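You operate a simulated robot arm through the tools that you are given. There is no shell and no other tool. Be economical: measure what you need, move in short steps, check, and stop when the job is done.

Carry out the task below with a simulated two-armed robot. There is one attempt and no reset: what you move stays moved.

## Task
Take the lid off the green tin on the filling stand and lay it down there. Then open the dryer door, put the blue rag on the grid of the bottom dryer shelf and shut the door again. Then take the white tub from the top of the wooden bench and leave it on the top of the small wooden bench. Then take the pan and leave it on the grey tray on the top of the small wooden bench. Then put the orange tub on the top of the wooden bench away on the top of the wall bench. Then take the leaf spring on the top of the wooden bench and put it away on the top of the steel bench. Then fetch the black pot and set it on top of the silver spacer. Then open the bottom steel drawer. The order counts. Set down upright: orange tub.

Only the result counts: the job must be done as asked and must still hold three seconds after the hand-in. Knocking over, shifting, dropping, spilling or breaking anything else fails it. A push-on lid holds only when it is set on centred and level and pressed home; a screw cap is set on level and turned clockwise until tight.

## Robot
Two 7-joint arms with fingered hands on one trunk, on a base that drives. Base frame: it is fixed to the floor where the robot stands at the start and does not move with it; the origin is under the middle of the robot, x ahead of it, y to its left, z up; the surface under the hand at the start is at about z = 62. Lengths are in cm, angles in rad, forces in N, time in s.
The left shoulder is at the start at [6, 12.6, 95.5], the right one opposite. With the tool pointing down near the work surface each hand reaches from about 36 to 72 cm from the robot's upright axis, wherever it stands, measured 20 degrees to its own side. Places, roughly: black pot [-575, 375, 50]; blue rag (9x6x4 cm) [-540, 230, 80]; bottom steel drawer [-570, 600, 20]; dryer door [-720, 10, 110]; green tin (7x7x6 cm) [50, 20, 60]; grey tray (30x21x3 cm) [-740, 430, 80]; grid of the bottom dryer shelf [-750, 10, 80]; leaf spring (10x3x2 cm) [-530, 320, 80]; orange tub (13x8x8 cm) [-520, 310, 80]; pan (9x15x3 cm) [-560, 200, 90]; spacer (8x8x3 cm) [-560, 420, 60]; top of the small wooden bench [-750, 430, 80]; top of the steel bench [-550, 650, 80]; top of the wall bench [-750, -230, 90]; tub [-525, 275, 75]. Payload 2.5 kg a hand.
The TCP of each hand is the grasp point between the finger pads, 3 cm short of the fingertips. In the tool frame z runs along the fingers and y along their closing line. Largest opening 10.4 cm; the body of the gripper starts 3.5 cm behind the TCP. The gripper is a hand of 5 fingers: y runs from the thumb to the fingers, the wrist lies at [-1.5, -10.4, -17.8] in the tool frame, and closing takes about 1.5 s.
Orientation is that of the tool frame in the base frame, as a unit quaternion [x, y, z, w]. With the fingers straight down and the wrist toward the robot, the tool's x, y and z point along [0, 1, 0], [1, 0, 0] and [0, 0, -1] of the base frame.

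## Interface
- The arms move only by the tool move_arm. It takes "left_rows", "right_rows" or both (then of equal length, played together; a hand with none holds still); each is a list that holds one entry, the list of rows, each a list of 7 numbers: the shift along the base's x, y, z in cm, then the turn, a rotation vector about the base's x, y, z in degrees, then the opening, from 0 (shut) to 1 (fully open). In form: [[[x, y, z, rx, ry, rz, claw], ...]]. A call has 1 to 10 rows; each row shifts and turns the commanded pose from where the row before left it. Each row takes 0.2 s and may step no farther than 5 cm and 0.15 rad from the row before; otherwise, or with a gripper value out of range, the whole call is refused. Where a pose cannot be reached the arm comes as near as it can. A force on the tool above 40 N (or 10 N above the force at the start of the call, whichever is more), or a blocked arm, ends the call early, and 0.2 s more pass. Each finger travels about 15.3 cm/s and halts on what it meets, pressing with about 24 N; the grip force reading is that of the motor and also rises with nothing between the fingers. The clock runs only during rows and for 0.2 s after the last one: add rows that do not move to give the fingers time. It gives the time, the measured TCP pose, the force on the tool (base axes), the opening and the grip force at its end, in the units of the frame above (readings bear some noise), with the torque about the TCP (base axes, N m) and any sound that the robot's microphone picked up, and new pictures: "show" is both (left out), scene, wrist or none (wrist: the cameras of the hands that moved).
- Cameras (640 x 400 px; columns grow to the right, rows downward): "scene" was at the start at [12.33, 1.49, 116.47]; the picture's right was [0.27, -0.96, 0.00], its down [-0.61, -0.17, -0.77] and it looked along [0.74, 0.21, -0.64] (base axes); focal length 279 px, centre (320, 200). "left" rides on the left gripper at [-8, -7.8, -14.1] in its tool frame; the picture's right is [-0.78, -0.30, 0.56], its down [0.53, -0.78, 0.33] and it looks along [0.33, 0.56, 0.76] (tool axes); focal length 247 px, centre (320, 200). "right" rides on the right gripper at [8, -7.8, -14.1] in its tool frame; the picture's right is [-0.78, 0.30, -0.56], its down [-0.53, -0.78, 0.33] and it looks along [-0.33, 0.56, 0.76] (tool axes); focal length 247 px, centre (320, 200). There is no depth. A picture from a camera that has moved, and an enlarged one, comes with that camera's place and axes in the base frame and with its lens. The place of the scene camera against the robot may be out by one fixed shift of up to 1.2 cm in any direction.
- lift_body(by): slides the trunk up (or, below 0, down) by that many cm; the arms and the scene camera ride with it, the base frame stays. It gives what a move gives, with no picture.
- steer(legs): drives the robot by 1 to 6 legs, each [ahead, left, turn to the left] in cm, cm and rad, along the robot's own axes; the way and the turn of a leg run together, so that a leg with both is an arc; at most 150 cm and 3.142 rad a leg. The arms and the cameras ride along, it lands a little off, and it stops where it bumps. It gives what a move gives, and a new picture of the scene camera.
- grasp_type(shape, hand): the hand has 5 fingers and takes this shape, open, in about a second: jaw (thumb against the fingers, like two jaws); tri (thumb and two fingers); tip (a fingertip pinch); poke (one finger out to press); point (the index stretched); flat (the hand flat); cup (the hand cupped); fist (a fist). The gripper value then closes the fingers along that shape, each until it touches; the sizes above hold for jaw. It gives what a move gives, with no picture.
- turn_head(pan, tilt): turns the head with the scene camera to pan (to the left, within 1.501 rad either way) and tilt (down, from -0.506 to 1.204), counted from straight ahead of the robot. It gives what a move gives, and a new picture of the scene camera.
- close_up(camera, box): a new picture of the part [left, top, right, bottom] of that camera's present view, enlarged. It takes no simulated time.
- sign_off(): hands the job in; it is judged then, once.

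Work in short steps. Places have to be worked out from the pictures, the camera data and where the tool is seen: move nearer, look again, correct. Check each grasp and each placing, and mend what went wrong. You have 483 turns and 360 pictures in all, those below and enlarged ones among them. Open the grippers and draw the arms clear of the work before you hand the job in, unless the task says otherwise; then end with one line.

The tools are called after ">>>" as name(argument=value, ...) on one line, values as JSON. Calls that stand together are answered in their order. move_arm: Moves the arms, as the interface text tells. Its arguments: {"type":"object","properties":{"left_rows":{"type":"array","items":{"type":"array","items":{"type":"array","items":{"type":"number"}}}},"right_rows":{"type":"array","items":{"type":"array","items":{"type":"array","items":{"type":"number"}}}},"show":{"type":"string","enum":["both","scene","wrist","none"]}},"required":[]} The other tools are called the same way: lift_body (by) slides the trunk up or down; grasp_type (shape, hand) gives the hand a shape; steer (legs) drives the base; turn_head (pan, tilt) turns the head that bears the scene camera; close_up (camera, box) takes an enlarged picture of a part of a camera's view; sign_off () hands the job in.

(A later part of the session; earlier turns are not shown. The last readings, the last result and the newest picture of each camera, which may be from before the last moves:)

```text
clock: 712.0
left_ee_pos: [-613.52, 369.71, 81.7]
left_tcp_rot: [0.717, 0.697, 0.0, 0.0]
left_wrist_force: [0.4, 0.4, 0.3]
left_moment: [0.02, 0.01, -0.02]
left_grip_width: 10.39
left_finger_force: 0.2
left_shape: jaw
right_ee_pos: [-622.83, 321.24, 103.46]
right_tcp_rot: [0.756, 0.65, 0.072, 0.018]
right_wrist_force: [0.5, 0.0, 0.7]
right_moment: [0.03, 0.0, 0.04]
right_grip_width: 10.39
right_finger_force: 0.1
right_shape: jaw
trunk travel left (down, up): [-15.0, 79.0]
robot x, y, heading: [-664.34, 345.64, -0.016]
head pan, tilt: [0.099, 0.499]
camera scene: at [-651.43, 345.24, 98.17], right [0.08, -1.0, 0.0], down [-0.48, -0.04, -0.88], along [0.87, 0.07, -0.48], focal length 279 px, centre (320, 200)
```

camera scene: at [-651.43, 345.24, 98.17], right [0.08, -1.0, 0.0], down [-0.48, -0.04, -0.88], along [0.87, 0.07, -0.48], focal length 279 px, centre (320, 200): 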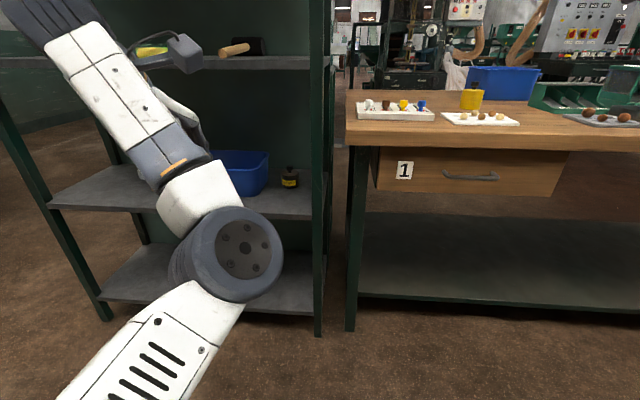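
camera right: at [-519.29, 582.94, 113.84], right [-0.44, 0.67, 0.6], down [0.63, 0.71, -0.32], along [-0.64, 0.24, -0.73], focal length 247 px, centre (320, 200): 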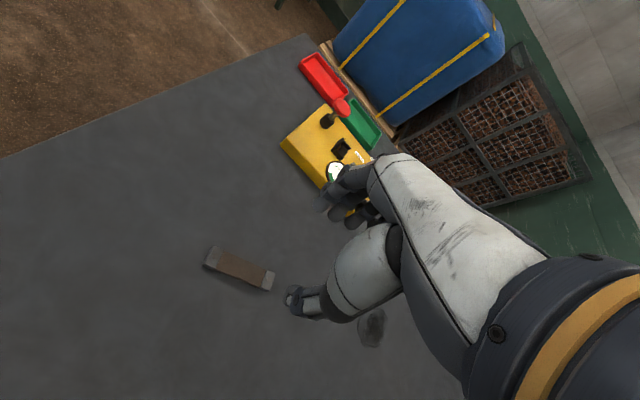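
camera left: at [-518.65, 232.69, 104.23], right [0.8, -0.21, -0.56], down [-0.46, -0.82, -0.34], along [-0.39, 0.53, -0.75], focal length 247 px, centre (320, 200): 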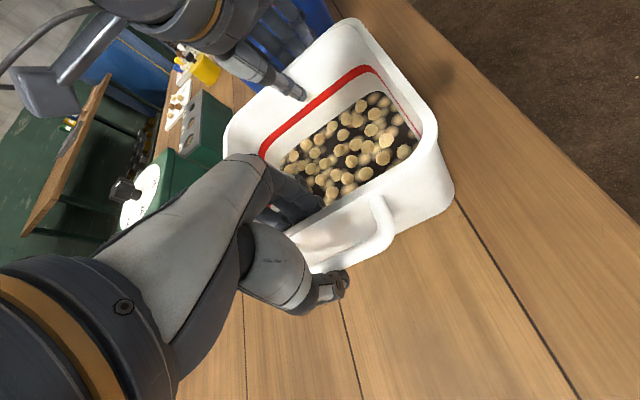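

I zoom on the pot from here for a better fix.

>>> close_up(camera="scene", box=[230, 130, 350, 220])

>>> close_up(camera="left", box=[0, 0, 640, 400])

```text
4.44 times, centred on (290, 175) of scene
camera zoom: at [-651.43, 345.24, 98.17], right [0.08, -1.0, 0.0], down [-0.48, -0.04, -0.88], along [0.87, 0.07, -0.48], focal length 1241 px, centre (453, 311)
```

zoom: 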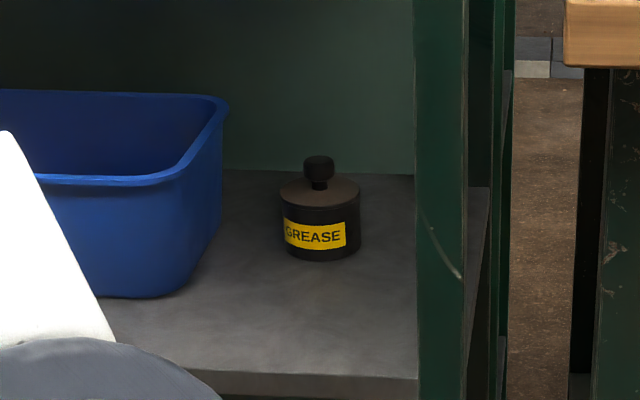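

```text
1.00 times, centred on (320, 200) of left (not enlarged: the box is as wide or as high as the picture)
camera zoom: at [-621.31, 362.02, 95.74], right [-0.32, -0.77, -0.56], down [-0.76, 0.56, -0.33], along [0.57, 0.32, -0.76], focal length 247 px, centre (320, 200)
```

zoom: 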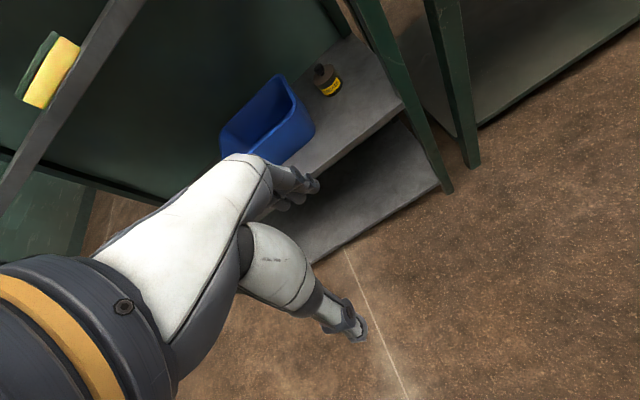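

Two cameras agree: pot at ≈[-558.5, 363.8], body z 52–57.7, knob top ≈60.7; the blue box rim is at y≥372.7 and the post at y≤353.5. I pre-position the left hand low outside the rack.

>>> move_arm(left_rows=[[[1.5, -1, -3, 0, 0, 0, 1], [1.5, -1, -3, 0, 0, 0, 1], [1.5, -1, -3, 0, 0, 0, 1], [1.5, -1, -3, 0, 0, 0, 1], [2, -1, -3, 0, 0, 0, 1], [0, 0, -1.2, 0, 0, 1.5, 1], [0, 0, 0, 0, 0, 0, 1]]])

```text
clock: 713.6
left_ee_pos: [-605.47, 364.76, 65.23]
left_tcp_rot: [0.707, 0.707, 0.001, -0.001]
left_wrist_force: [0.2, 0.4, -1.0]
left_moment: [0.01, 0.02, -0.01]
left_grip_width: 10.38
left_finger_force: 0.1
left_shape: jaw
right_ee_pos: [-622.99, 321.21, 103.41]
right_tcp_rot: [0.756, 0.65, 0.072, 0.019]
right_wrist_force: [-0.3, -0.2, -1.0]
right_moment: [0.0, 0.0, -0.01]
right_grip_width: 10.41
right_finger_force: 0.0
right_shape: jaw
trunk travel left (down, up): [-15.0, 79.0]
robot x, y, heading: [-664.56, 345.28, -0.016]
head pan, tilt: [0.099, 0.499]
camera scene: at [-651.43, 345.24, 98.18], right [0.08, -1.0, 0.0], down [-0.48, -0.04, -0.88], along [0.88, 0.07, -0.48], focal length 279 px, centre (320, 200)
camera left: at [-613.11, 356.79, 79.28], right [-0.3, -0.78, -0.56], down [-0.78, 0.54, -0.33], along [0.56, 0.33, -0.76], focal length 247 px, centre (320, 200)
```

scene: 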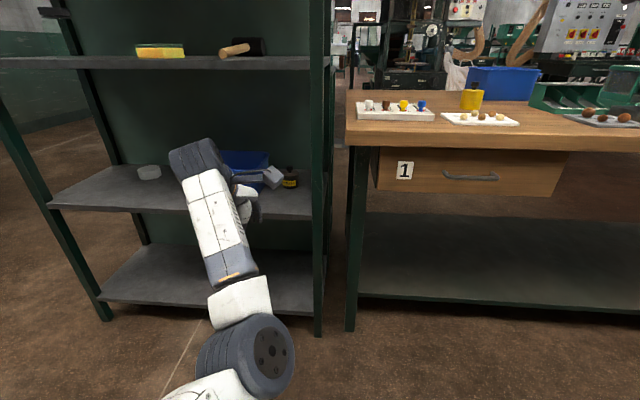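
left: 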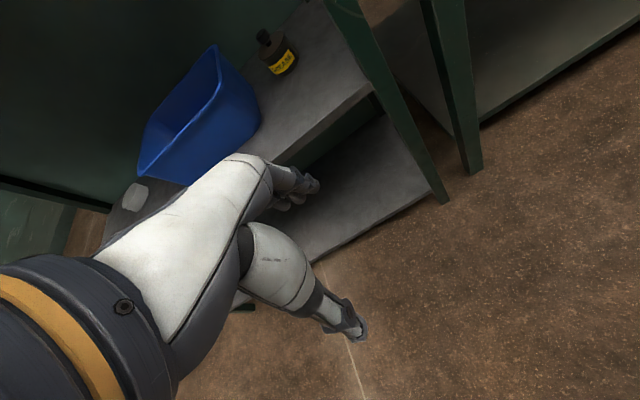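

I drive ahead 35 cm so the hand enters between the shelves, stopping just before the pot.

>>> steer(legs=[[35, 0, 0.016]])

>>> close_up(camera="left", box=[0, 0, 640, 400])

```text
clock: 715.9
left_ee_pos: [-571.32, 365.52, 65.24]
left_tcp_rot: [0.701, 0.713, 0.001, 0.0]
left_wrist_force: [0.3, 0.2, 0.6]
left_moment: [0.01, 0.0, 0.02]
left_grip_width: 10.39
left_finger_force: 0.1
left_shape: jaw
right_ee_pos: [-587.96, 321.78, 103.4]
right_tcp_rot: [0.75, 0.657, 0.073, 0.018]
right_wrist_force: [0.3, 0.2, 0.9]
right_moment: [0.01, 0.02, 0.01]
right_grip_width: 10.38
right_finger_force: 0.0
right_shape: jaw
trunk travel left (down, up): [-15.0, 79.0]
robot x, y, heading: [-630.05, 345.11, -0.003]
head pan, tilt: [0.099, 0.499]
camera scene: at [-616.9, 345.2, 98.18], right [0.1, -0.99, 0.0], down [-0.48, -0.05, -0.88], along [0.87, 0.09, -0.48], focal length 279 px, centre (320, 200)
```

scene: 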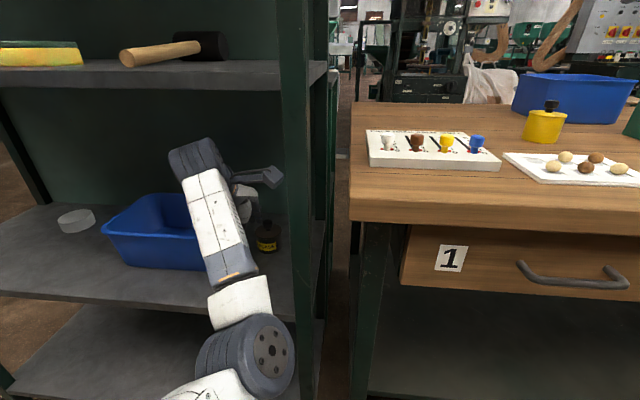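

```text
1.00 times, centred on (320, 200) of left (not enlarged: the box is as wide or as high as the picture)
camera zoom: at [-578.8, 357.46, 79.32], right [-0.28, -0.78, -0.56], down [-0.79, 0.52, -0.33], along [0.55, 0.34, -0.76], focal length 247 px, centre (320, 200)
```

zoom: 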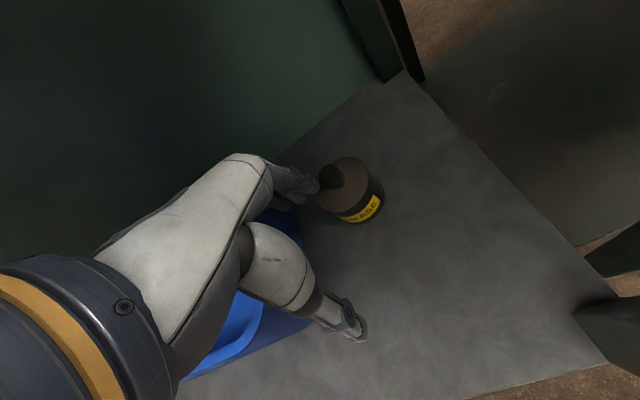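

Combining two wrist-camera positions: the pot is at ≈[-565, 362.8], body z≈54–60, knob top ≈63. I raise the hand 2.2 cm, move over the pot, and look.

>>> move_arm(left_rows=[[[0, 0, 2.2, 0, 0, 0, 1], [0, -1.4, 0, 0, 0, 0, 1], [2, -1.3, 0, 0, 0, 0, 1], [2, 0, 0, 0, 0, 0, 1], [2.2, 0, 0, 0, 0, 0, 1], [0, 0, 0, 0, 0, 0, 1]]])

```text
clock: 717.3
left_ee_pos: [-565.08, 362.86, 67.3]
left_tcp_rot: [0.701, 0.713, 0.0, 0.0]
left_wrist_force: [0.0, 0.5, 1.0]
left_moment: [0.02, -0.01, -0.05]
left_grip_width: 10.37
left_finger_force: 0.1
left_shape: jaw
right_ee_pos: [-587.93, 321.75, 103.49]
right_tcp_rot: [0.75, 0.657, 0.072, 0.018]
right_wrist_force: [-0.4, 0.0, -0.3]
right_moment: [-0.03, -0.02, -0.02]
right_grip_width: 10.39
right_finger_force: 0.1
right_shape: jaw
trunk travel left (down, up): [-15.0, 79.0]
robot x, y, heading: [-629.81, 345.09, 0.002]
head pan, tilt: [0.099, 0.499]
camera scene: at [-616.9, 345.2, 98.18], right [0.1, -0.99, 0.0], down [-0.48, -0.05, -0.88], along [0.87, 0.09, -0.48], focal length 279 px, centre (320, 200)
camera left: at [-572.55, 354.74, 81.47], right [-0.28, -0.78, -0.56], down [-0.79, 0.52, -0.33], along [0.55, 0.34, -0.76], focal length 247 px, centre (320, 200)
```

scene: 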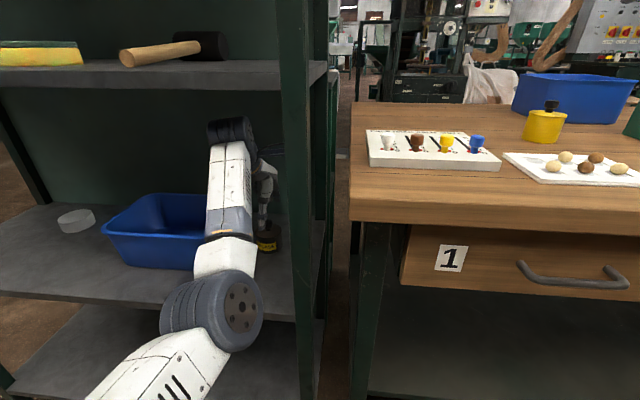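
left: 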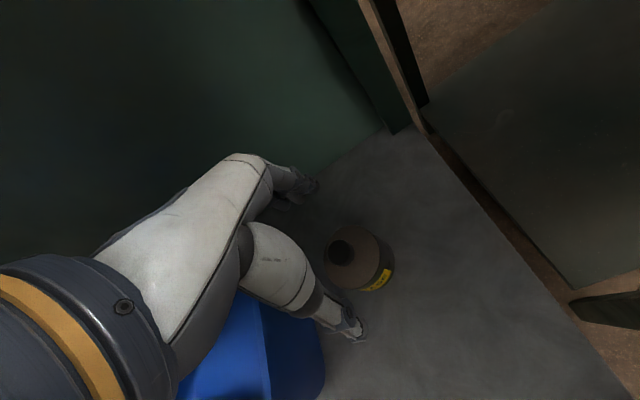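

Aligned over the pot. I nudge and descend to z≈60.7.

>>> move_arm(left_rows=[[[0.5, 0.3, -2, 0, 0, 0, 1], [0, 0, -2, 0, 0, 0, 1], [0, 0, -1.5, 0, 0, 0, 1], [0, 0, -1.1, 0, 0, 0, 1], [0, 0, 0, 0, 0, 0, 1]]], show="wrist")

```text
clock: 718.5
left_ee_pos: [-564.67, 363.22, 60.75]
left_tcp_rot: [0.701, 0.713, 0.001, 0.0]
left_wrist_force: [0.8, 0.1, -0.1]
left_moment: [0.0, 0.02, 0.0]
left_grip_width: 10.4
left_finger_force: 0.2
left_shape: jaw
right_ee_pos: [-588.0, 321.79, 103.47]
right_tcp_rot: [0.751, 0.656, 0.072, 0.018]
right_wrist_force: [0.2, 0.2, -0.8]
right_moment: [0.0, 0.0, 0.01]
right_grip_width: 10.37
right_finger_force: 0.1
right_shape: jaw
trunk travel left (down, up): [-15.0, 79.0]
robot x, y, heading: [-629.92, 345.13, 0.003]
head pan, tilt: [0.099, 0.499]
camera left: at [-572.26, 355.0, 74.96], right [-0.28, -0.78, -0.56], down [-0.79, 0.52, -0.33], along [0.55, 0.34, -0.76], focal length 247 px, centre (320, 200)
```

left: 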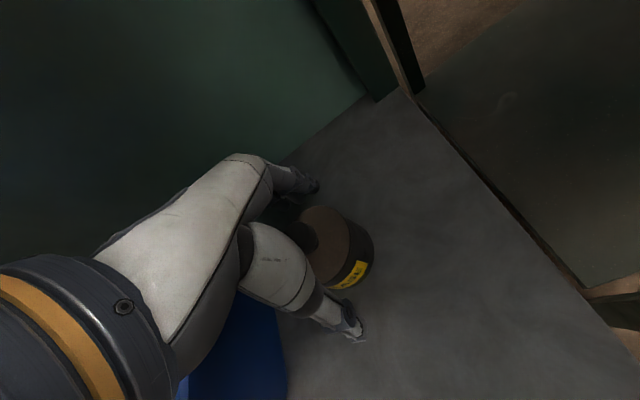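

No contact with the knob. I lower slightly more and close.

>>> move_arm(left_rows=[[[0, 0, -0.5, 0, 0, 0, 1], [0, 0, 0, 0, 0, 0, 0.8], [0, 0, 0, 0, 0, 0, 0.6], [0, 0, 0, 0, 0, 0, 0.3], [0, 0, 0, 0, 0, 0, 0], [0, 0, 0, 0, 0, 0, 0], [0, 0, 0, 0, 0, 0, 0]]], show="wrist")

```text
clock: 720.1
left_ee_pos: [-564.66, 363.0, 60.28]
left_tcp_rot: [0.702, 0.712, 0.0, 0.001]
left_wrist_force: [-0.4, 0.0, -0.5]
left_moment: [-0.04, -0.03, 0.0]
left_grip_width: 4.89
left_finger_force: 24.0
left_shape: jaw
right_ee_pos: [-587.82, 321.69, 103.56]
right_tcp_rot: [0.751, 0.657, 0.073, 0.018]
right_wrist_force: [-0.4, 0.5, 0.0]
right_moment: [0.03, -0.01, -0.01]
right_grip_width: 10.39
right_finger_force: 0.0
right_shape: jaw
trunk travel left (down, up): [-15.0, 79.0]
robot x, y, heading: [-629.96, 345.43, 0.002]
head pan, tilt: [0.099, 0.499]
camera left: at [-572.16, 355.02, 74.47], right [-0.28, -0.78, -0.56], down [-0.79, 0.52, -0.33], along [0.55, 0.34, -0.76], focal length 247 px, centre (320, 200)
```

left: 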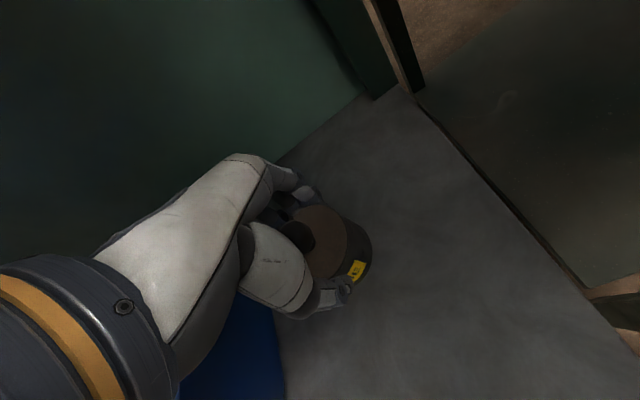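

Gripped (4.9 reading). I lift 2.5 cm and check.

>>> move_arm(left_rows=[[[0, 0, 0.8, 0, 0, 0, 0], [0, 0, 0.9, 0, 0, 0, 0], [0, 0, 0.9, 0, 0, 0, 0], [0, 0, 0, 0, 0, 0, 0]]], show="wrist")

```text
clock: 721.1
left_ee_pos: [-564.41, 363.13, 62.77]
left_tcp_rot: [0.702, 0.713, 0.0, 0.0]
left_wrist_force: [0.0, 0.2, -3.6]
left_moment: [-0.01, 0.0, -0.01]
left_grip_width: 4.88
left_finger_force: 24.4
left_shape: jaw
right_ee_pos: [-587.88, 321.71, 103.48]
right_tcp_rot: [0.751, 0.657, 0.072, 0.018]
right_wrist_force: [0.3, 0.4, -0.3]
right_moment: [-0.04, -0.02, 0.0]
right_grip_width: 10.39
right_finger_force: 0.0
right_shape: jaw
trunk travel left (down, up): [-15.0, 79.0]
robot x, y, heading: [-629.85, 344.8, 0.005]
head pan, tilt: [0.099, 0.499]
camera left: at [-571.95, 355.09, 76.94], right [-0.28, -0.78, -0.56], down [-0.79, 0.52, -0.33], along [0.55, 0.34, -0.76], focal length 247 px, centre (320, 200)
```

left: 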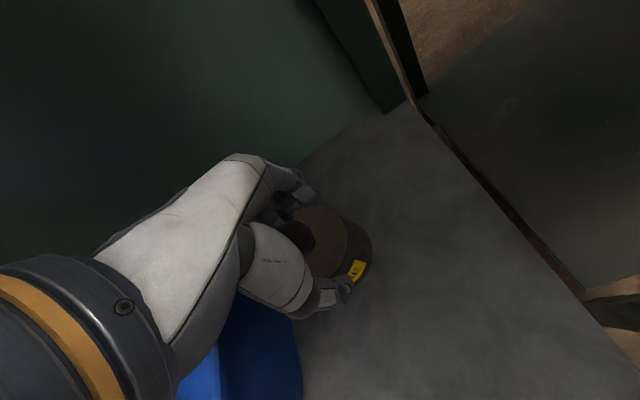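

The pot is held. I back out of the rack.

>>> steer(legs=[[-42, 0, 0], [0, 53, 0]])

>>> move_arm(right_rows=[[[-3, 0, 1, 0, 0, 0, 1], [-3, 0, 1, 0, 0, 0, 1], [-2, 0, 0, 0, 0, 0, 1]]], show="none")

>>> close_up(camera="scene", box=[100, 60, 500, 310])

>>> close_up(camera="left", box=[0, 0, 640, 400])

```text
clock: 726.3
left_ee_pos: [-606.54, 414.81, 62.69]
left_tcp_rot: [0.703, 0.711, -0.001, -0.001]
left_wrist_force: [0.8, 0.3, -2.8]
left_moment: [0.03, 0.0, -0.02]
left_grip_width: 4.87
left_finger_force: 24.5
left_shape: jaw
right_ee_pos: [-630.31, 373.56, 103.44]
right_tcp_rot: [0.752, 0.655, 0.073, 0.018]
right_wrist_force: [1.1, -0.3, -0.9]
right_moment: [0.0, -0.02, -0.01]
right_grip_width: 10.41
right_finger_force: 0.1
right_shape: jaw
trunk travel left (down, up): [-15.0, 79.0]
robot x, y, heading: [-672.43, 397.17, -0.001]
head pan, tilt: [0.099, 0.499]
camera scene: at [-659.17, 397.12, 98.17], right [0.1, -1.0, 0.0], down [-0.48, -0.05, -0.88], along [0.87, 0.08, -0.48], focal length 279 px, centre (320, 200)
```

scene: 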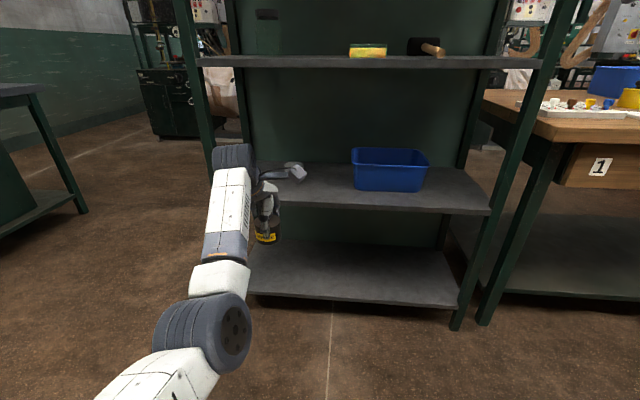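

```text
clock: 727.1
left_ee_pos: [-606.61, 414.84, 62.78]
left_tcp_rot: [0.703, 0.711, -0.001, 0.001]
left_wrist_force: [0.2, -0.4, -3.6]
left_moment: [-0.04, 0.02, 0.0]
left_grip_width: 4.88
left_finger_force: 23.8
left_shape: jaw
right_ee_pos: [-638.23, 373.63, 105.57]
right_tcp_rot: [0.751, 0.656, 0.071, 0.018]
right_wrist_force: [-0.1, -1.4, -0.7]
right_moment: [-0.02, 0.03, 0.02]
right_grip_width: 10.4
right_finger_force: 0.1
right_shape: jaw
trunk travel left (down, up): [-15.0, 79.0]
robot x, y, heading: [-672.56, 397.26, -0.005]
head pan, tilt: [0.099, 0.499]
```

```text
1.60 times, centred on (300, 185) of scene
camera zoom: at [-659.17, 397.12, 98.17], right [0.1, -1.0, 0.0], down [-0.48, -0.05, -0.88], along [0.87, 0.08, -0.48], focal length 447 px, centre (352, 224)
```

zoom: 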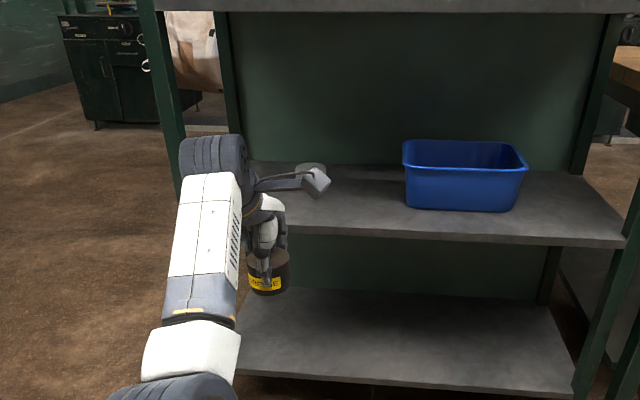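

```text
1.00 times, centred on (320, 200) of left (not enlarged: the box is as wide or as high as the picture)
camera zoom: at [-614.22, 406.81, 76.93], right [-0.29, -0.78, -0.56], down [-0.78, 0.53, -0.33], along [0.55, 0.34, -0.76], focal length 247 px, centre (320, 200)
```

zoom: 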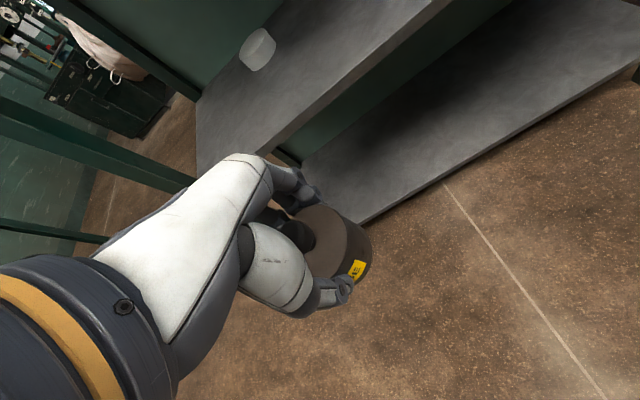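

The spacer is at ≈[-558, 417], top z≈57. I raise the pot 3.3 cm and drive in 38 cm.

>>> move_arm(left_rows=[[[0, 0, 1.5, 0, 0, 0, 0], [0, 0, 1.8, 0, 0, 0, 0]]], show="none")

>>> steer(legs=[[37, 2, 0]])

>>> close_up(camera="left", box=[0, 0, 640, 400])

```text
clock: 727.7
left_ee_pos: [-606.72, 414.71, 66.16]
left_tcp_rot: [0.703, 0.711, -0.001, 0.001]
left_wrist_force: [-0.8, 0.2, -4.3]
left_moment: [-0.06, 0.04, 0.03]
left_grip_width: 4.89
left_finger_force: 24.4
left_shape: jaw
right_ee_pos: [-638.29, 373.67, 105.69]
right_tcp_rot: [0.752, 0.655, 0.073, 0.017]
right_wrist_force: [0.1, -0.1, -0.9]
right_moment: [-0.02, 0.0, -0.02]
right_grip_width: 10.38
right_finger_force: 0.1
right_shape: jaw
trunk travel left (down, up): [-15.0, 79.0]
robot x, y, heading: [-672.22, 397.09, -0.002]
head pan, tilt: [0.099, 0.499]
```

```text
clock: 730.0
left_ee_pos: [-570.26, 416.64, 66.03]
left_tcp_rot: [0.705, 0.71, 0.0, -0.001]
left_wrist_force: [0.6, -1.2, -3.6]
left_moment: [0.01, -0.01, 0.0]
left_grip_width: 4.84
left_finger_force: 23.8
left_shape: jaw
right_ee_pos: [-601.93, 375.51, 105.67]
right_tcp_rot: [0.753, 0.654, 0.073, 0.017]
right_wrist_force: [0.0, 0.0, -0.1]
right_moment: [-0.01, 0.02, -0.01]
right_grip_width: 10.38
right_finger_force: 0.1
right_shape: jaw
trunk travel left (down, up): [-15.0, 79.0]
robot x, y, heading: [-635.83, 399.1, -0.006]
head pan, tilt: [0.099, 0.499]
camera scene: at [-622.79, 399.04, 98.17], right [0.09, -1.0, 0.0], down [-0.48, -0.04, -0.88], along [0.87, 0.08, -0.48], focal length 279 px, centre (320, 200)
```

scene: 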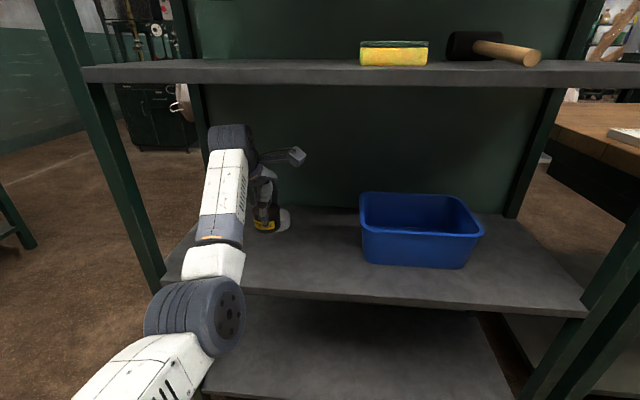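

```text
1.00 times, centred on (320, 200) of left (not enlarged: the box is as wide or as high as the picture)
camera zoom: at [-577.84, 408.58, 80.19], right [-0.29, -0.78, -0.56], down [-0.78, 0.53, -0.33], along [0.55, 0.34, -0.76], focal length 247 px, centre (320, 200)
```

zoom: 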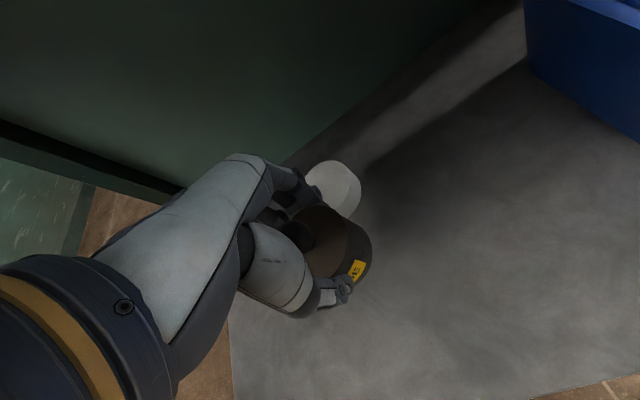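

The spacer is at ≈[-560.8, 416.3], top ≈57.7. I drive ahead 9.5 cm to bring the pot above it.

>>> steer(legs=[[9.5, -0.3, 0]])

>>> close_up(camera="left", box=[200, 120, 440, 300])

>>> close_up(camera="scene", box=[180, 120, 380, 270])

```text
clock: 731.2
left_ee_pos: [-560.66, 416.04, 66.24]
left_tcp_rot: [0.704, 0.71, 0.0, 0.0]
left_wrist_force: [0.7, 0.3, -3.5]
left_moment: [-0.04, 0.01, -0.01]
left_grip_width: 4.85
left_finger_force: 23.7
left_shape: jaw
right_ee_pos: [-592.38, 375.19, 105.65]
right_tcp_rot: [0.752, 0.654, 0.073, 0.018]
right_wrist_force: [0.1, -0.1, -0.1]
right_moment: [0.0, -0.04, -0.04]
right_grip_width: 10.38
right_finger_force: 0.0
right_shape: jaw
trunk travel left (down, up): [-15.0, 79.0]
robot x, y, heading: [-626.0, 398.66, -0.004]
head pan, tilt: [0.099, 0.499]
camera scene: at [-613.18, 398.65, 98.17], right [0.09, -1.0, 0.0], down [-0.48, -0.04, -0.88], along [0.87, 0.08, -0.48], focal length 279 px, centre (320, 200)
```

scene: 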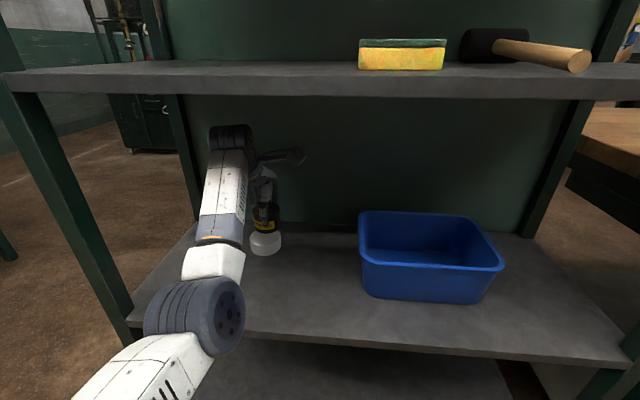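

```text
2.22 times, centred on (320, 210) of left
camera zoom: at [-568.22, 408.11, 80.19], right [-0.29, -0.78, -0.56], down [-0.78, 0.53, -0.33], along [0.55, 0.34, -0.76], focal length 549 px, centre (320, 178)
```

zoom: 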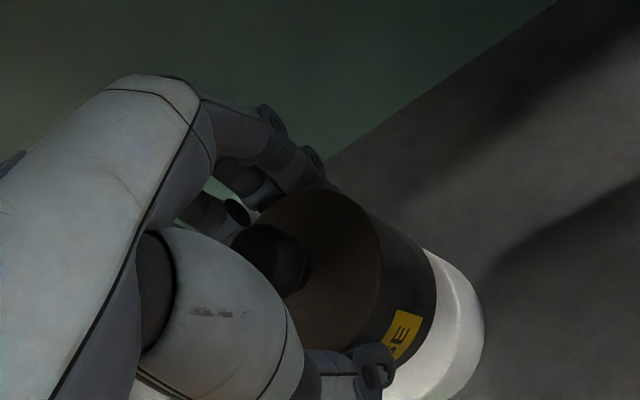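

```text
2.67 times, centred on (280, 195) of scene
camera zoom: at [-613.18, 398.65, 98.17], right [0.09, -1.0, 0.0], down [-0.48, -0.04, -0.88], along [0.87, 0.08, -0.48], focal length 745 px, centre (427, 213)
```

zoom: 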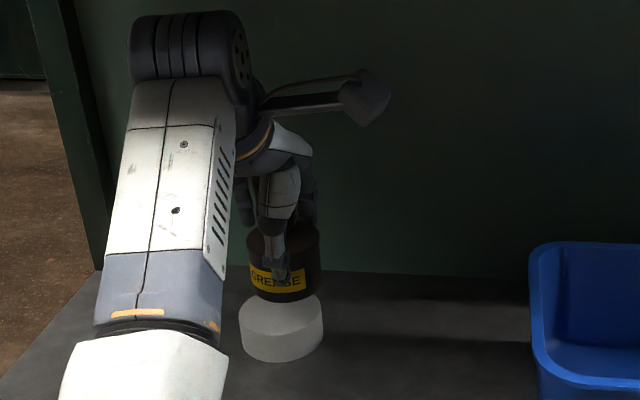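

The pot is centred over the spacer in both views. I lower in small steps.

>>> move_arm(left_rows=[[[0, 0.1, -0.6, 0, 0, 0, 0], [0, 0, -0.5, 0, 0, 0, 0], [0, 0, -0.4, 0, 0, 0, 0], [0, 0, -0.3, 0, 0, 0, 0], [0, 0, -0.3, 0, 0, 0, 0], [0, 0, 0, 0, 0, 0, 0]]], show="none")

>>> close_up(camera="scene", box=[180, 120, 380, 270])

```text
clock: 732.6
left_ee_pos: [-560.59, 416.42, 64.05]
left_tcp_rot: [0.705, 0.709, 0.0, 0.0]
left_wrist_force: [0.8, 0.7, -2.6]
left_moment: [-0.03, -0.03, 0.01]
left_grip_width: 4.83
left_finger_force: 24.0
left_shape: jaw
right_ee_pos: [-592.33, 375.09, 105.72]
right_tcp_rot: [0.754, 0.653, 0.073, 0.018]
right_wrist_force: [0.2, -0.2, 0.5]
right_moment: [-0.04, 0.02, 0.03]
right_grip_width: 10.38
right_finger_force: 0.0
right_shape: jaw
trunk travel left (down, up): [-15.0, 79.0]
robot x, y, heading: [-626.41, 399.01, -0.008]
head pan, tilt: [0.099, 0.499]
```

```text
2.67 times, centred on (280, 195) of scene
camera zoom: at [-613.17, 398.65, 98.17], right [0.09, -1.0, 0.0], down [-0.48, -0.04, -0.88], along [0.87, 0.08, -0.48], focal length 745 px, centre (427, 213)
```

zoom: 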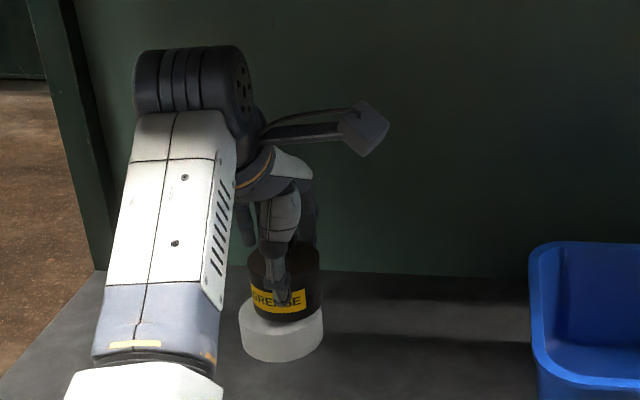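

Very close; I lower a bit further until contact.

>>> move_arm(left_rows=[[[0, 0, -0.3, 0, 0, 0, 0], [0, 0, -0.3, 0, 0, 0, 0], [0, 0, -0.3, 0, 0, 0, 0], [0, 0, 0, 0, 0, 0, 0]]], show="none")

>>> close_up(camera="scene", box=[180, 120, 380, 270])

```text
clock: 733.6
left_ee_pos: [-560.58, 416.23, 63.27]
left_tcp_rot: [0.704, 0.71, 0.002, 0.002]
left_wrist_force: [-1.6, 0.3, 8.1]
left_moment: [0.03, 0.04, 0.02]
left_grip_width: 4.87
left_finger_force: 24.1
left_shape: jaw
right_ee_pos: [-592.48, 375.03, 105.83]
right_tcp_rot: [0.753, 0.653, 0.074, 0.018]
right_wrist_force: [0.0, 0.9, -0.3]
right_moment: [0.03, 0.03, -0.02]
right_grip_width: 10.4
right_finger_force: 0.1
right_shape: jaw
trunk travel left (down, up): [-15.0, 79.0]
robot x, y, heading: [-626.84, 398.57, -0.007]
head pan, tilt: [0.099, 0.499]
```

```text
2.67 times, centred on (280, 195) of scene
camera zoom: at [-613.25, 398.63, 98.2], right [0.09, -1.0, 0.0], down [-0.48, -0.04, -0.88], along [0.87, 0.08, -0.48], focal length 745 px, centre (427, 213)
```

zoom: 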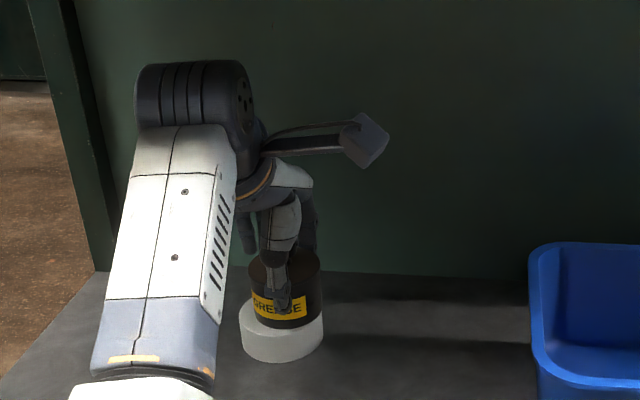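

Contact (8 N). I ease, open, and rise slowly.

>>> move_arm(left_rows=[[[0, 0, 0.2, 0, 0, 0, 0.5], [0, 0, 0, 0, 0, 0, 0.7], [0, 0, 0, 0, 0, 0, 0.9], [0, 0, 0, 0, 0, 0, 1], [0, 0, 0, 0, 0, 0, 1], [0, 0, 1, 0, 0, 0, 1], [0, 0, 0, 0, 0, 0, 1]]], show="wrist")

>>> close_up(camera="scene", box=[180, 120, 380, 270])

```text
clock: 735.2
left_ee_pos: [-560.4, 416.37, 64.07]
left_tcp_rot: [0.704, 0.71, 0.0, 0.0]
left_wrist_force: [-0.1, -0.3, -0.3]
left_moment: [0.01, -0.01, 0.01]
left_grip_width: 10.35
left_finger_force: 0.0
left_shape: jaw
right_ee_pos: [-592.56, 375.11, 105.79]
right_tcp_rot: [0.754, 0.653, 0.072, 0.018]
right_wrist_force: [-0.8, 0.4, -0.4]
right_moment: [0.04, -0.02, 0.0]
right_grip_width: 10.39
right_finger_force: 0.0
right_shape: jaw
trunk travel left (down, up): [-15.0, 79.0]
robot x, y, heading: [-626.24, 398.51, -0.01]
head pan, tilt: [0.099, 0.499]
camera left: at [-568.13, 408.27, 78.35], right [-0.29, -0.78, -0.56], down [-0.78, 0.53, -0.33], along [0.55, 0.34, -0.76], focal length 247 px, centre (320, 200)
```

left: 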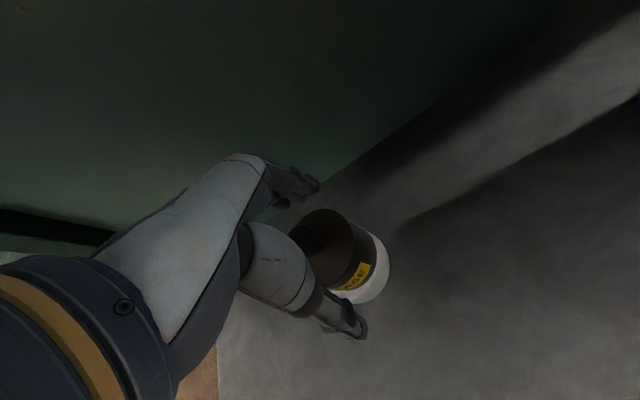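

```text
2.67 times, centred on (280, 195) of scene
camera zoom: at [-613.2, 398.64, 98.18], right [0.09, -1.0, 0.0], down [-0.48, -0.04, -0.88], along [0.87, 0.08, -0.48], focal length 745 px, centre (427, 213)
```

zoom: 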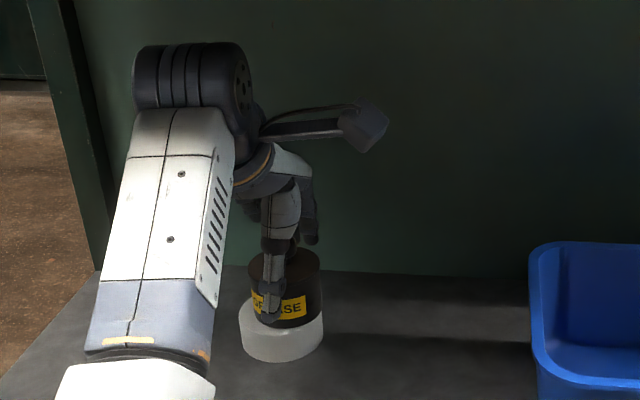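

Released: the pot stays on the spacer. To avoid the shelf above, I rise 2 cm, slide the hand sideways (+y) past the pot, then back out.

>>> move_arm(left_rows=[[[0, 0, 1, 0, 0, 0, 1], [0, 0, 1.2, 0, 0, 0, 1], [0, 2, 0, 0, 0, 0, 1], [0, 2.5, 0, 0, 0, 0, 1], [0, 2.5, 0, 0, 0, 0, 1], [0, 2.5, 0, 0, 0, 0, 1], [0, 2.5, 0, 0, 0, 0, 1], [0, 0, 0, 0, 0, 0, 1]]], show="wrist")

>>> close_up(camera="scene", box=[180, 120, 380, 270])

```text
clock: 737.0
left_ee_pos: [-560.42, 428.15, 66.52]
left_tcp_rot: [0.704, 0.71, 0.0, 0.0]
left_wrist_force: [0.4, 0.3, 1.0]
left_moment: [-0.01, 0.01, -0.02]
left_grip_width: 10.37
left_finger_force: 0.0
left_shape: jaw
right_ee_pos: [-592.47, 375.13, 105.68]
right_tcp_rot: [0.753, 0.654, 0.073, 0.018]
right_wrist_force: [-0.2, -0.4, 0.5]
right_moment: [0.0, -0.03, 0.02]
right_grip_width: 10.4
right_finger_force: 0.1
right_shape: jaw
trunk travel left (down, up): [-15.0, 79.0]
robot x, y, heading: [-626.09, 398.56, -0.006]
head pan, tilt: [0.099, 0.499]
camera left: at [-568.02, 420.13, 80.64], right [-0.29, -0.78, -0.56], down [-0.78, 0.53, -0.33], along [0.55, 0.34, -0.76], focal length 247 px, centre (320, 200)
```

left: 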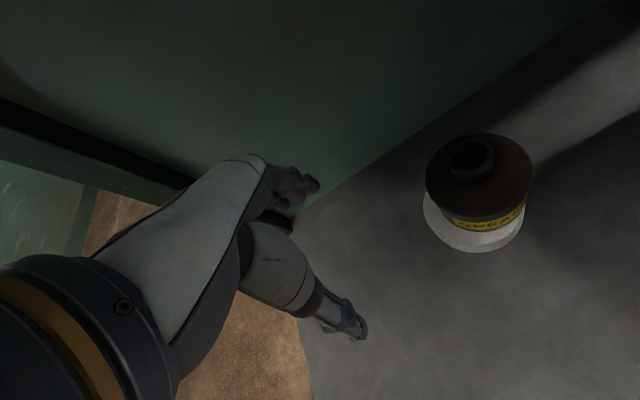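

```text
2.67 times, centred on (280, 195) of scene
camera zoom: at [-613.2, 398.65, 98.18], right [0.09, -1.0, 0.0], down [-0.48, -0.04, -0.88], along [0.87, 0.08, -0.48], focal length 745 px, centre (427, 213)
```

zoom: 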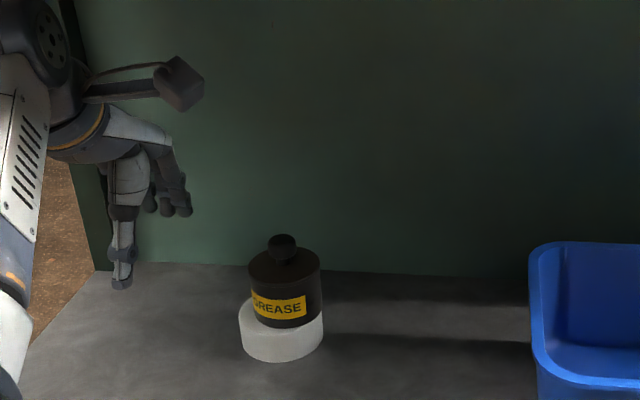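

The pot stands on the spacer. To keep clear of the rack post I shift the hand 2.5 cm back toward −y and drive straight back.

>>> move_arm(left_rows=[[[0, -1.3, 0, 0, 0, 0, 1], [0, -1.2, 0, 0, 0, 0, 1]]], show="none")

>>> steer(legs=[[-40, 0, 0]])

>>> close_up(camera="scene", box=[180, 100, 460, 280])

```text
clock: 737.6
left_ee_pos: [-560.45, 425.58, 66.56]
left_tcp_rot: [0.705, 0.709, 0.0, 0.0]
left_wrist_force: [0.5, 0.2, 0.7]
left_moment: [0.02, 0.0, -0.04]
left_grip_width: 10.35
left_finger_force: 0.2
left_shape: jaw
right_ee_pos: [-592.46, 375.09, 105.67]
right_tcp_rot: [0.754, 0.653, 0.074, 0.018]
right_wrist_force: [-0.7, 0.1, 0.4]
right_moment: [0.01, 0.02, -0.03]
right_grip_width: 10.43
right_finger_force: 0.1
right_shape: jaw
trunk travel left (down, up): [-15.0, 79.0]
robot x, y, heading: [-626.39, 398.97, -0.011]
head pan, tilt: [0.099, 0.499]
```

```text
clock: 740.0
left_ee_pos: [-599.96, 426.01, 66.59]
left_tcp_rot: [0.703, 0.711, -0.001, 0.0]
left_wrist_force: [0.3, -0.5, 0.0]
left_moment: [0.01, 0.04, 0.01]
left_grip_width: 10.38
left_finger_force: 0.0
left_shape: jaw
right_ee_pos: [-631.67, 375.43, 105.71]
right_tcp_rot: [0.752, 0.655, 0.073, 0.017]
right_wrist_force: [0.4, -0.1, 0.6]
right_moment: [0.01, -0.04, 0.02]
right_grip_width: 10.38
right_finger_force: 0.0
right_shape: jaw
trunk travel left (down, up): [-15.0, 79.0]
robot x, y, heading: [-666.04, 399.02, -0.001]
head pan, tilt: [0.099, 0.499]
camera scene: at [-652.58, 398.9, 98.18], right [0.1, -1.0, 0.0], down [-0.48, -0.05, -0.88], along [0.87, 0.08, -0.48], focal length 279 px, centre (320, 200)
```

scene: 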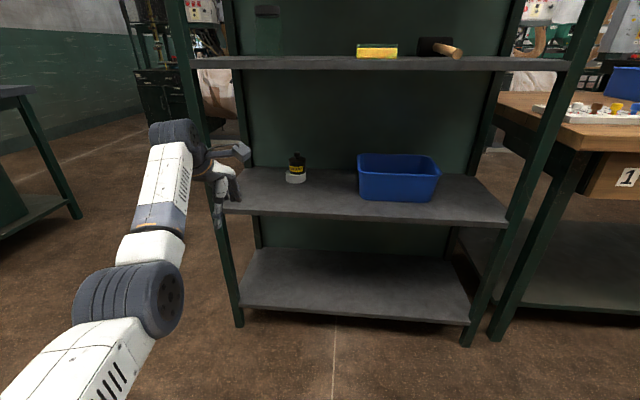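

```text
2.22 times, centred on (320, 190) of scene
camera zoom: at [-652.58, 398.9, 98.18], right [0.1, -1.0, 0.0], down [-0.48, -0.05, -0.88], along [0.87, 0.08, -0.48], focal length 621 px, centre (320, 222)
```

zoom: 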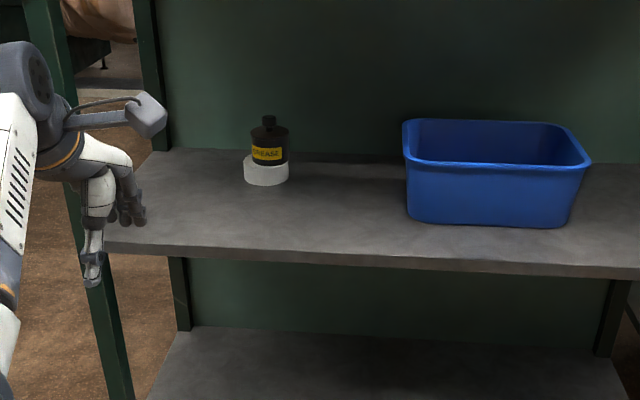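

The pot stands securely on the spacer. Last, the bottom steel drawer: I move along +y to face the steel bench's drawer side.

>>> steer(legs=[[-6, 0, 0], [0, 100, 0], [0, 95, 0]])

>>> turn_head(pan=0, tilt=0.7)

```text
clock: 750.5
left_ee_pos: [-599.96, 619.76, 66.55]
left_tcp_rot: [0.718, 0.696, 0.0, -0.001]
left_wrist_force: [-0.5, -0.3, 0.5]
left_moment: [-0.02, 0.02, 0.0]
left_grip_width: 10.38
left_finger_force: 0.0
left_shape: jaw
right_ee_pos: [-633.93, 570.48, 105.56]
right_tcp_rot: [0.766, 0.638, 0.073, 0.018]
right_wrist_force: [0.4, -0.1, 0.0]
right_moment: [-0.02, -0.02, 0.01]
right_grip_width: 10.39
right_finger_force: 0.0
right_shape: jaw
trunk travel left (down, up): [-15.0, 79.0]
robot x, y, heading: [-666.92, 595.29, -0.049]
head pan, tilt: [0.099, 0.499]
camera scene: at [-653.74, 594.99, 98.18], right [0.05, -1.0, 0.0], down [-0.48, -0.03, -0.88], along [0.88, 0.05, -0.48], focal length 279 px, centre (320, 200)
```

scene: 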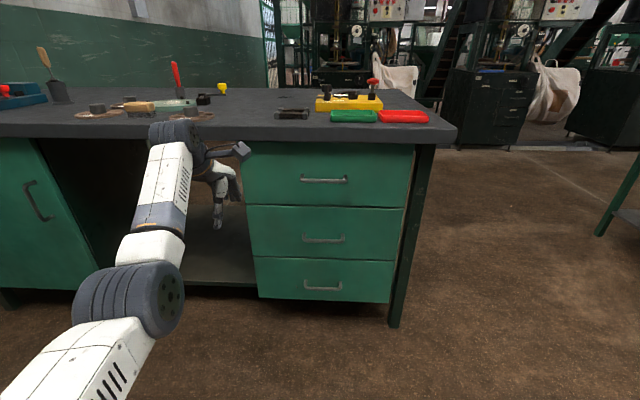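

```text
clock: 751.2
left_ee_pos: [-599.92, 619.76, 66.58]
left_tcp_rot: [0.718, 0.696, 0.0, 0.0]
left_wrist_force: [-0.1, -0.1, 0.4]
left_moment: [-0.02, 0.01, 0.02]
left_grip_width: 10.4
left_finger_force: 0.0
left_shape: jaw
right_ee_pos: [-633.95, 570.63, 105.62]
right_tcp_rot: [0.766, 0.639, 0.072, 0.019]
right_wrist_force: [-0.7, -0.3, -1.0]
right_moment: [-0.01, -0.01, 0.01]
right_grip_width: 10.39
right_finger_force: 0.1
right_shape: jaw
trunk travel left (down, up): [-15.0, 79.0]
robot x, y, heading: [-667.11, 595.52, -0.05]
head pan, tilt: [0.0, 0.7]
camera scene: at [-654.34, 594.12, 96.41], right [-0.05, -1.0, 0.0], down [-0.64, 0.03, -0.77], along [0.76, -0.04, -0.64], focal length 279 px, centre (320, 200)
```

scene: 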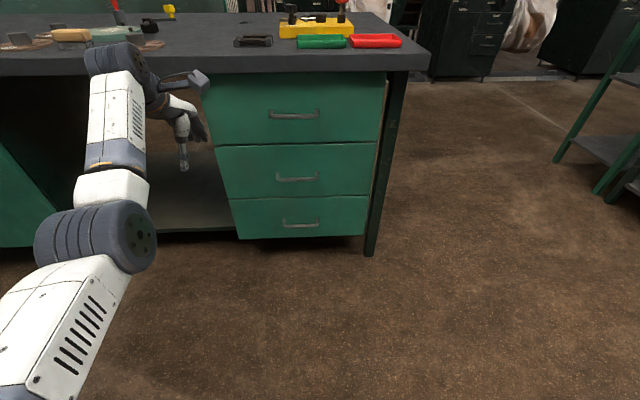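

The bottom drawer's bar handle is at about [-586, 597.5, 23.5]. I lower the trunk fully, straighten the heading, shift right 15 cm, and back up slightly.

>>> lift_body(by=-15)

>>> steer(legs=[[-6, -15, 0.05]])

>>> move_arm(left_rows=[[[-1, 0, -4, 0, -8, 0, 1], [-1, 0, -4, 0, -8, 0, 1], [-1, 0, -4, 0, -8, 0, 1], [0, 0, -4, 0, -8, 0, 1], [0, 0, -4, 0, -8, 0, 1], [0, 0, -3, 0, -8, 0, 1], [0, 0, 0, 0, 0, 0, 1]]])

```text
clock: 752.9
left_ee_pos: [-600.04, 619.89, 51.53]
left_tcp_rot: [0.718, 0.696, 0.0, 0.0]
left_wrist_force: [-1.2, -0.1, 0.5]
left_moment: [0.03, 0.01, 0.02]
left_grip_width: 10.39
left_finger_force: 0.1
left_shape: jaw
right_ee_pos: [-634.01, 570.57, 90.64]
right_tcp_rot: [0.766, 0.638, 0.072, 0.019]
right_wrist_force: [-0.4, 0.7, -0.6]
right_moment: [-0.02, 0.02, 0.0]
right_grip_width: 10.39
right_finger_force: 0.2
right_shape: jaw
trunk travel left (down, up): [0.0, 94.0]
robot x, y, heading: [-666.95, 595.41, -0.047]
head pan, tilt: [0.0, 0.7]
```

```text
clock: 754.4
left_ee_pos: [-607.58, 607.84, 51.47]
left_tcp_rot: [0.702, 0.712, 0.0, 0.0]
left_wrist_force: [-0.7, -1.1, -0.4]
left_moment: [0.03, -0.01, 0.01]
left_grip_width: 10.38
left_finger_force: 0.0
left_shape: jaw
right_ee_pos: [-639.24, 557.25, 90.55]
right_tcp_rot: [0.751, 0.656, 0.073, 0.017]
right_wrist_force: [-0.7, 0.3, -0.3]
right_moment: [0.04, 0.03, 0.04]
right_grip_width: 10.38
right_finger_force: 0.1
right_shape: jaw
trunk travel left (down, up): [0.0, 94.0]
robot x, y, heading: [-673.17, 580.65, -0.001]
head pan, tilt: [0.0, 0.7]
camera scene: at [-660.79, 579.73, 81.4], right [0.0, -1.0, 0.0], down [-0.64, 0.0, -0.76], along [0.76, 0.0, -0.64], focal length 279 px, centre (320, 200)
```

scene: 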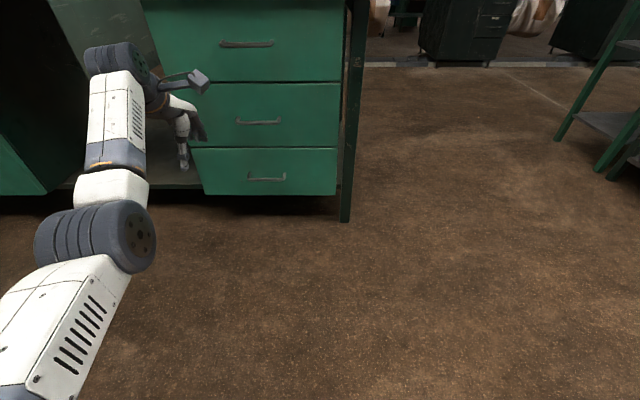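

```text
clock: 756.0
left_ee_pos: [-610.43, 608.04, 28.36]
left_tcp_rot: [0.641, 0.651, 0.286, 0.289]
left_wrist_force: [1.0, 0.1, -0.4]
left_moment: [-0.01, 0.01, 0.0]
left_grip_width: 10.39
left_finger_force: 0.1
left_shape: jaw
right_ee_pos: [-639.26, 557.17, 90.57]
right_tcp_rot: [0.751, 0.656, 0.074, 0.018]
right_wrist_force: [-0.6, -0.6, -0.1]
right_moment: [-0.01, -0.02, -0.06]
right_grip_width: 10.38
right_finger_force: 0.0
right_shape: jaw
trunk travel left (down, up): [0.0, 94.0]
robot x, y, heading: [-673.43, 580.69, -0.002]
head pan, tilt: [0.0, 0.7]
camera scene: at [-660.79, 579.73, 81.41], right [0.0, -1.0, 0.0], down [-0.64, 0.0, -0.76], along [0.76, 0.0, -0.64], focal length 279 px, centre (320, 200)
camera left: at [-625.88, 599.89, 32.08], right [0.22, -0.78, -0.58], down [-0.28, 0.52, -0.81], along [0.93, 0.34, -0.1], focal length 247 px, centre (320, 200)
```

scene: 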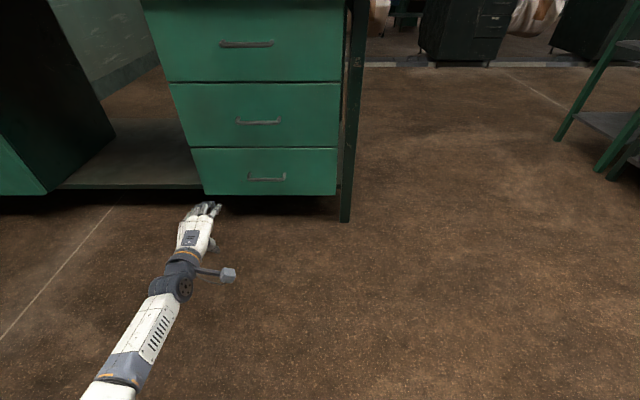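
left: 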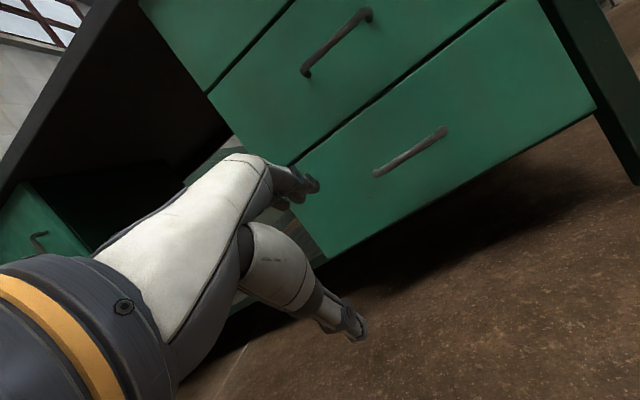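

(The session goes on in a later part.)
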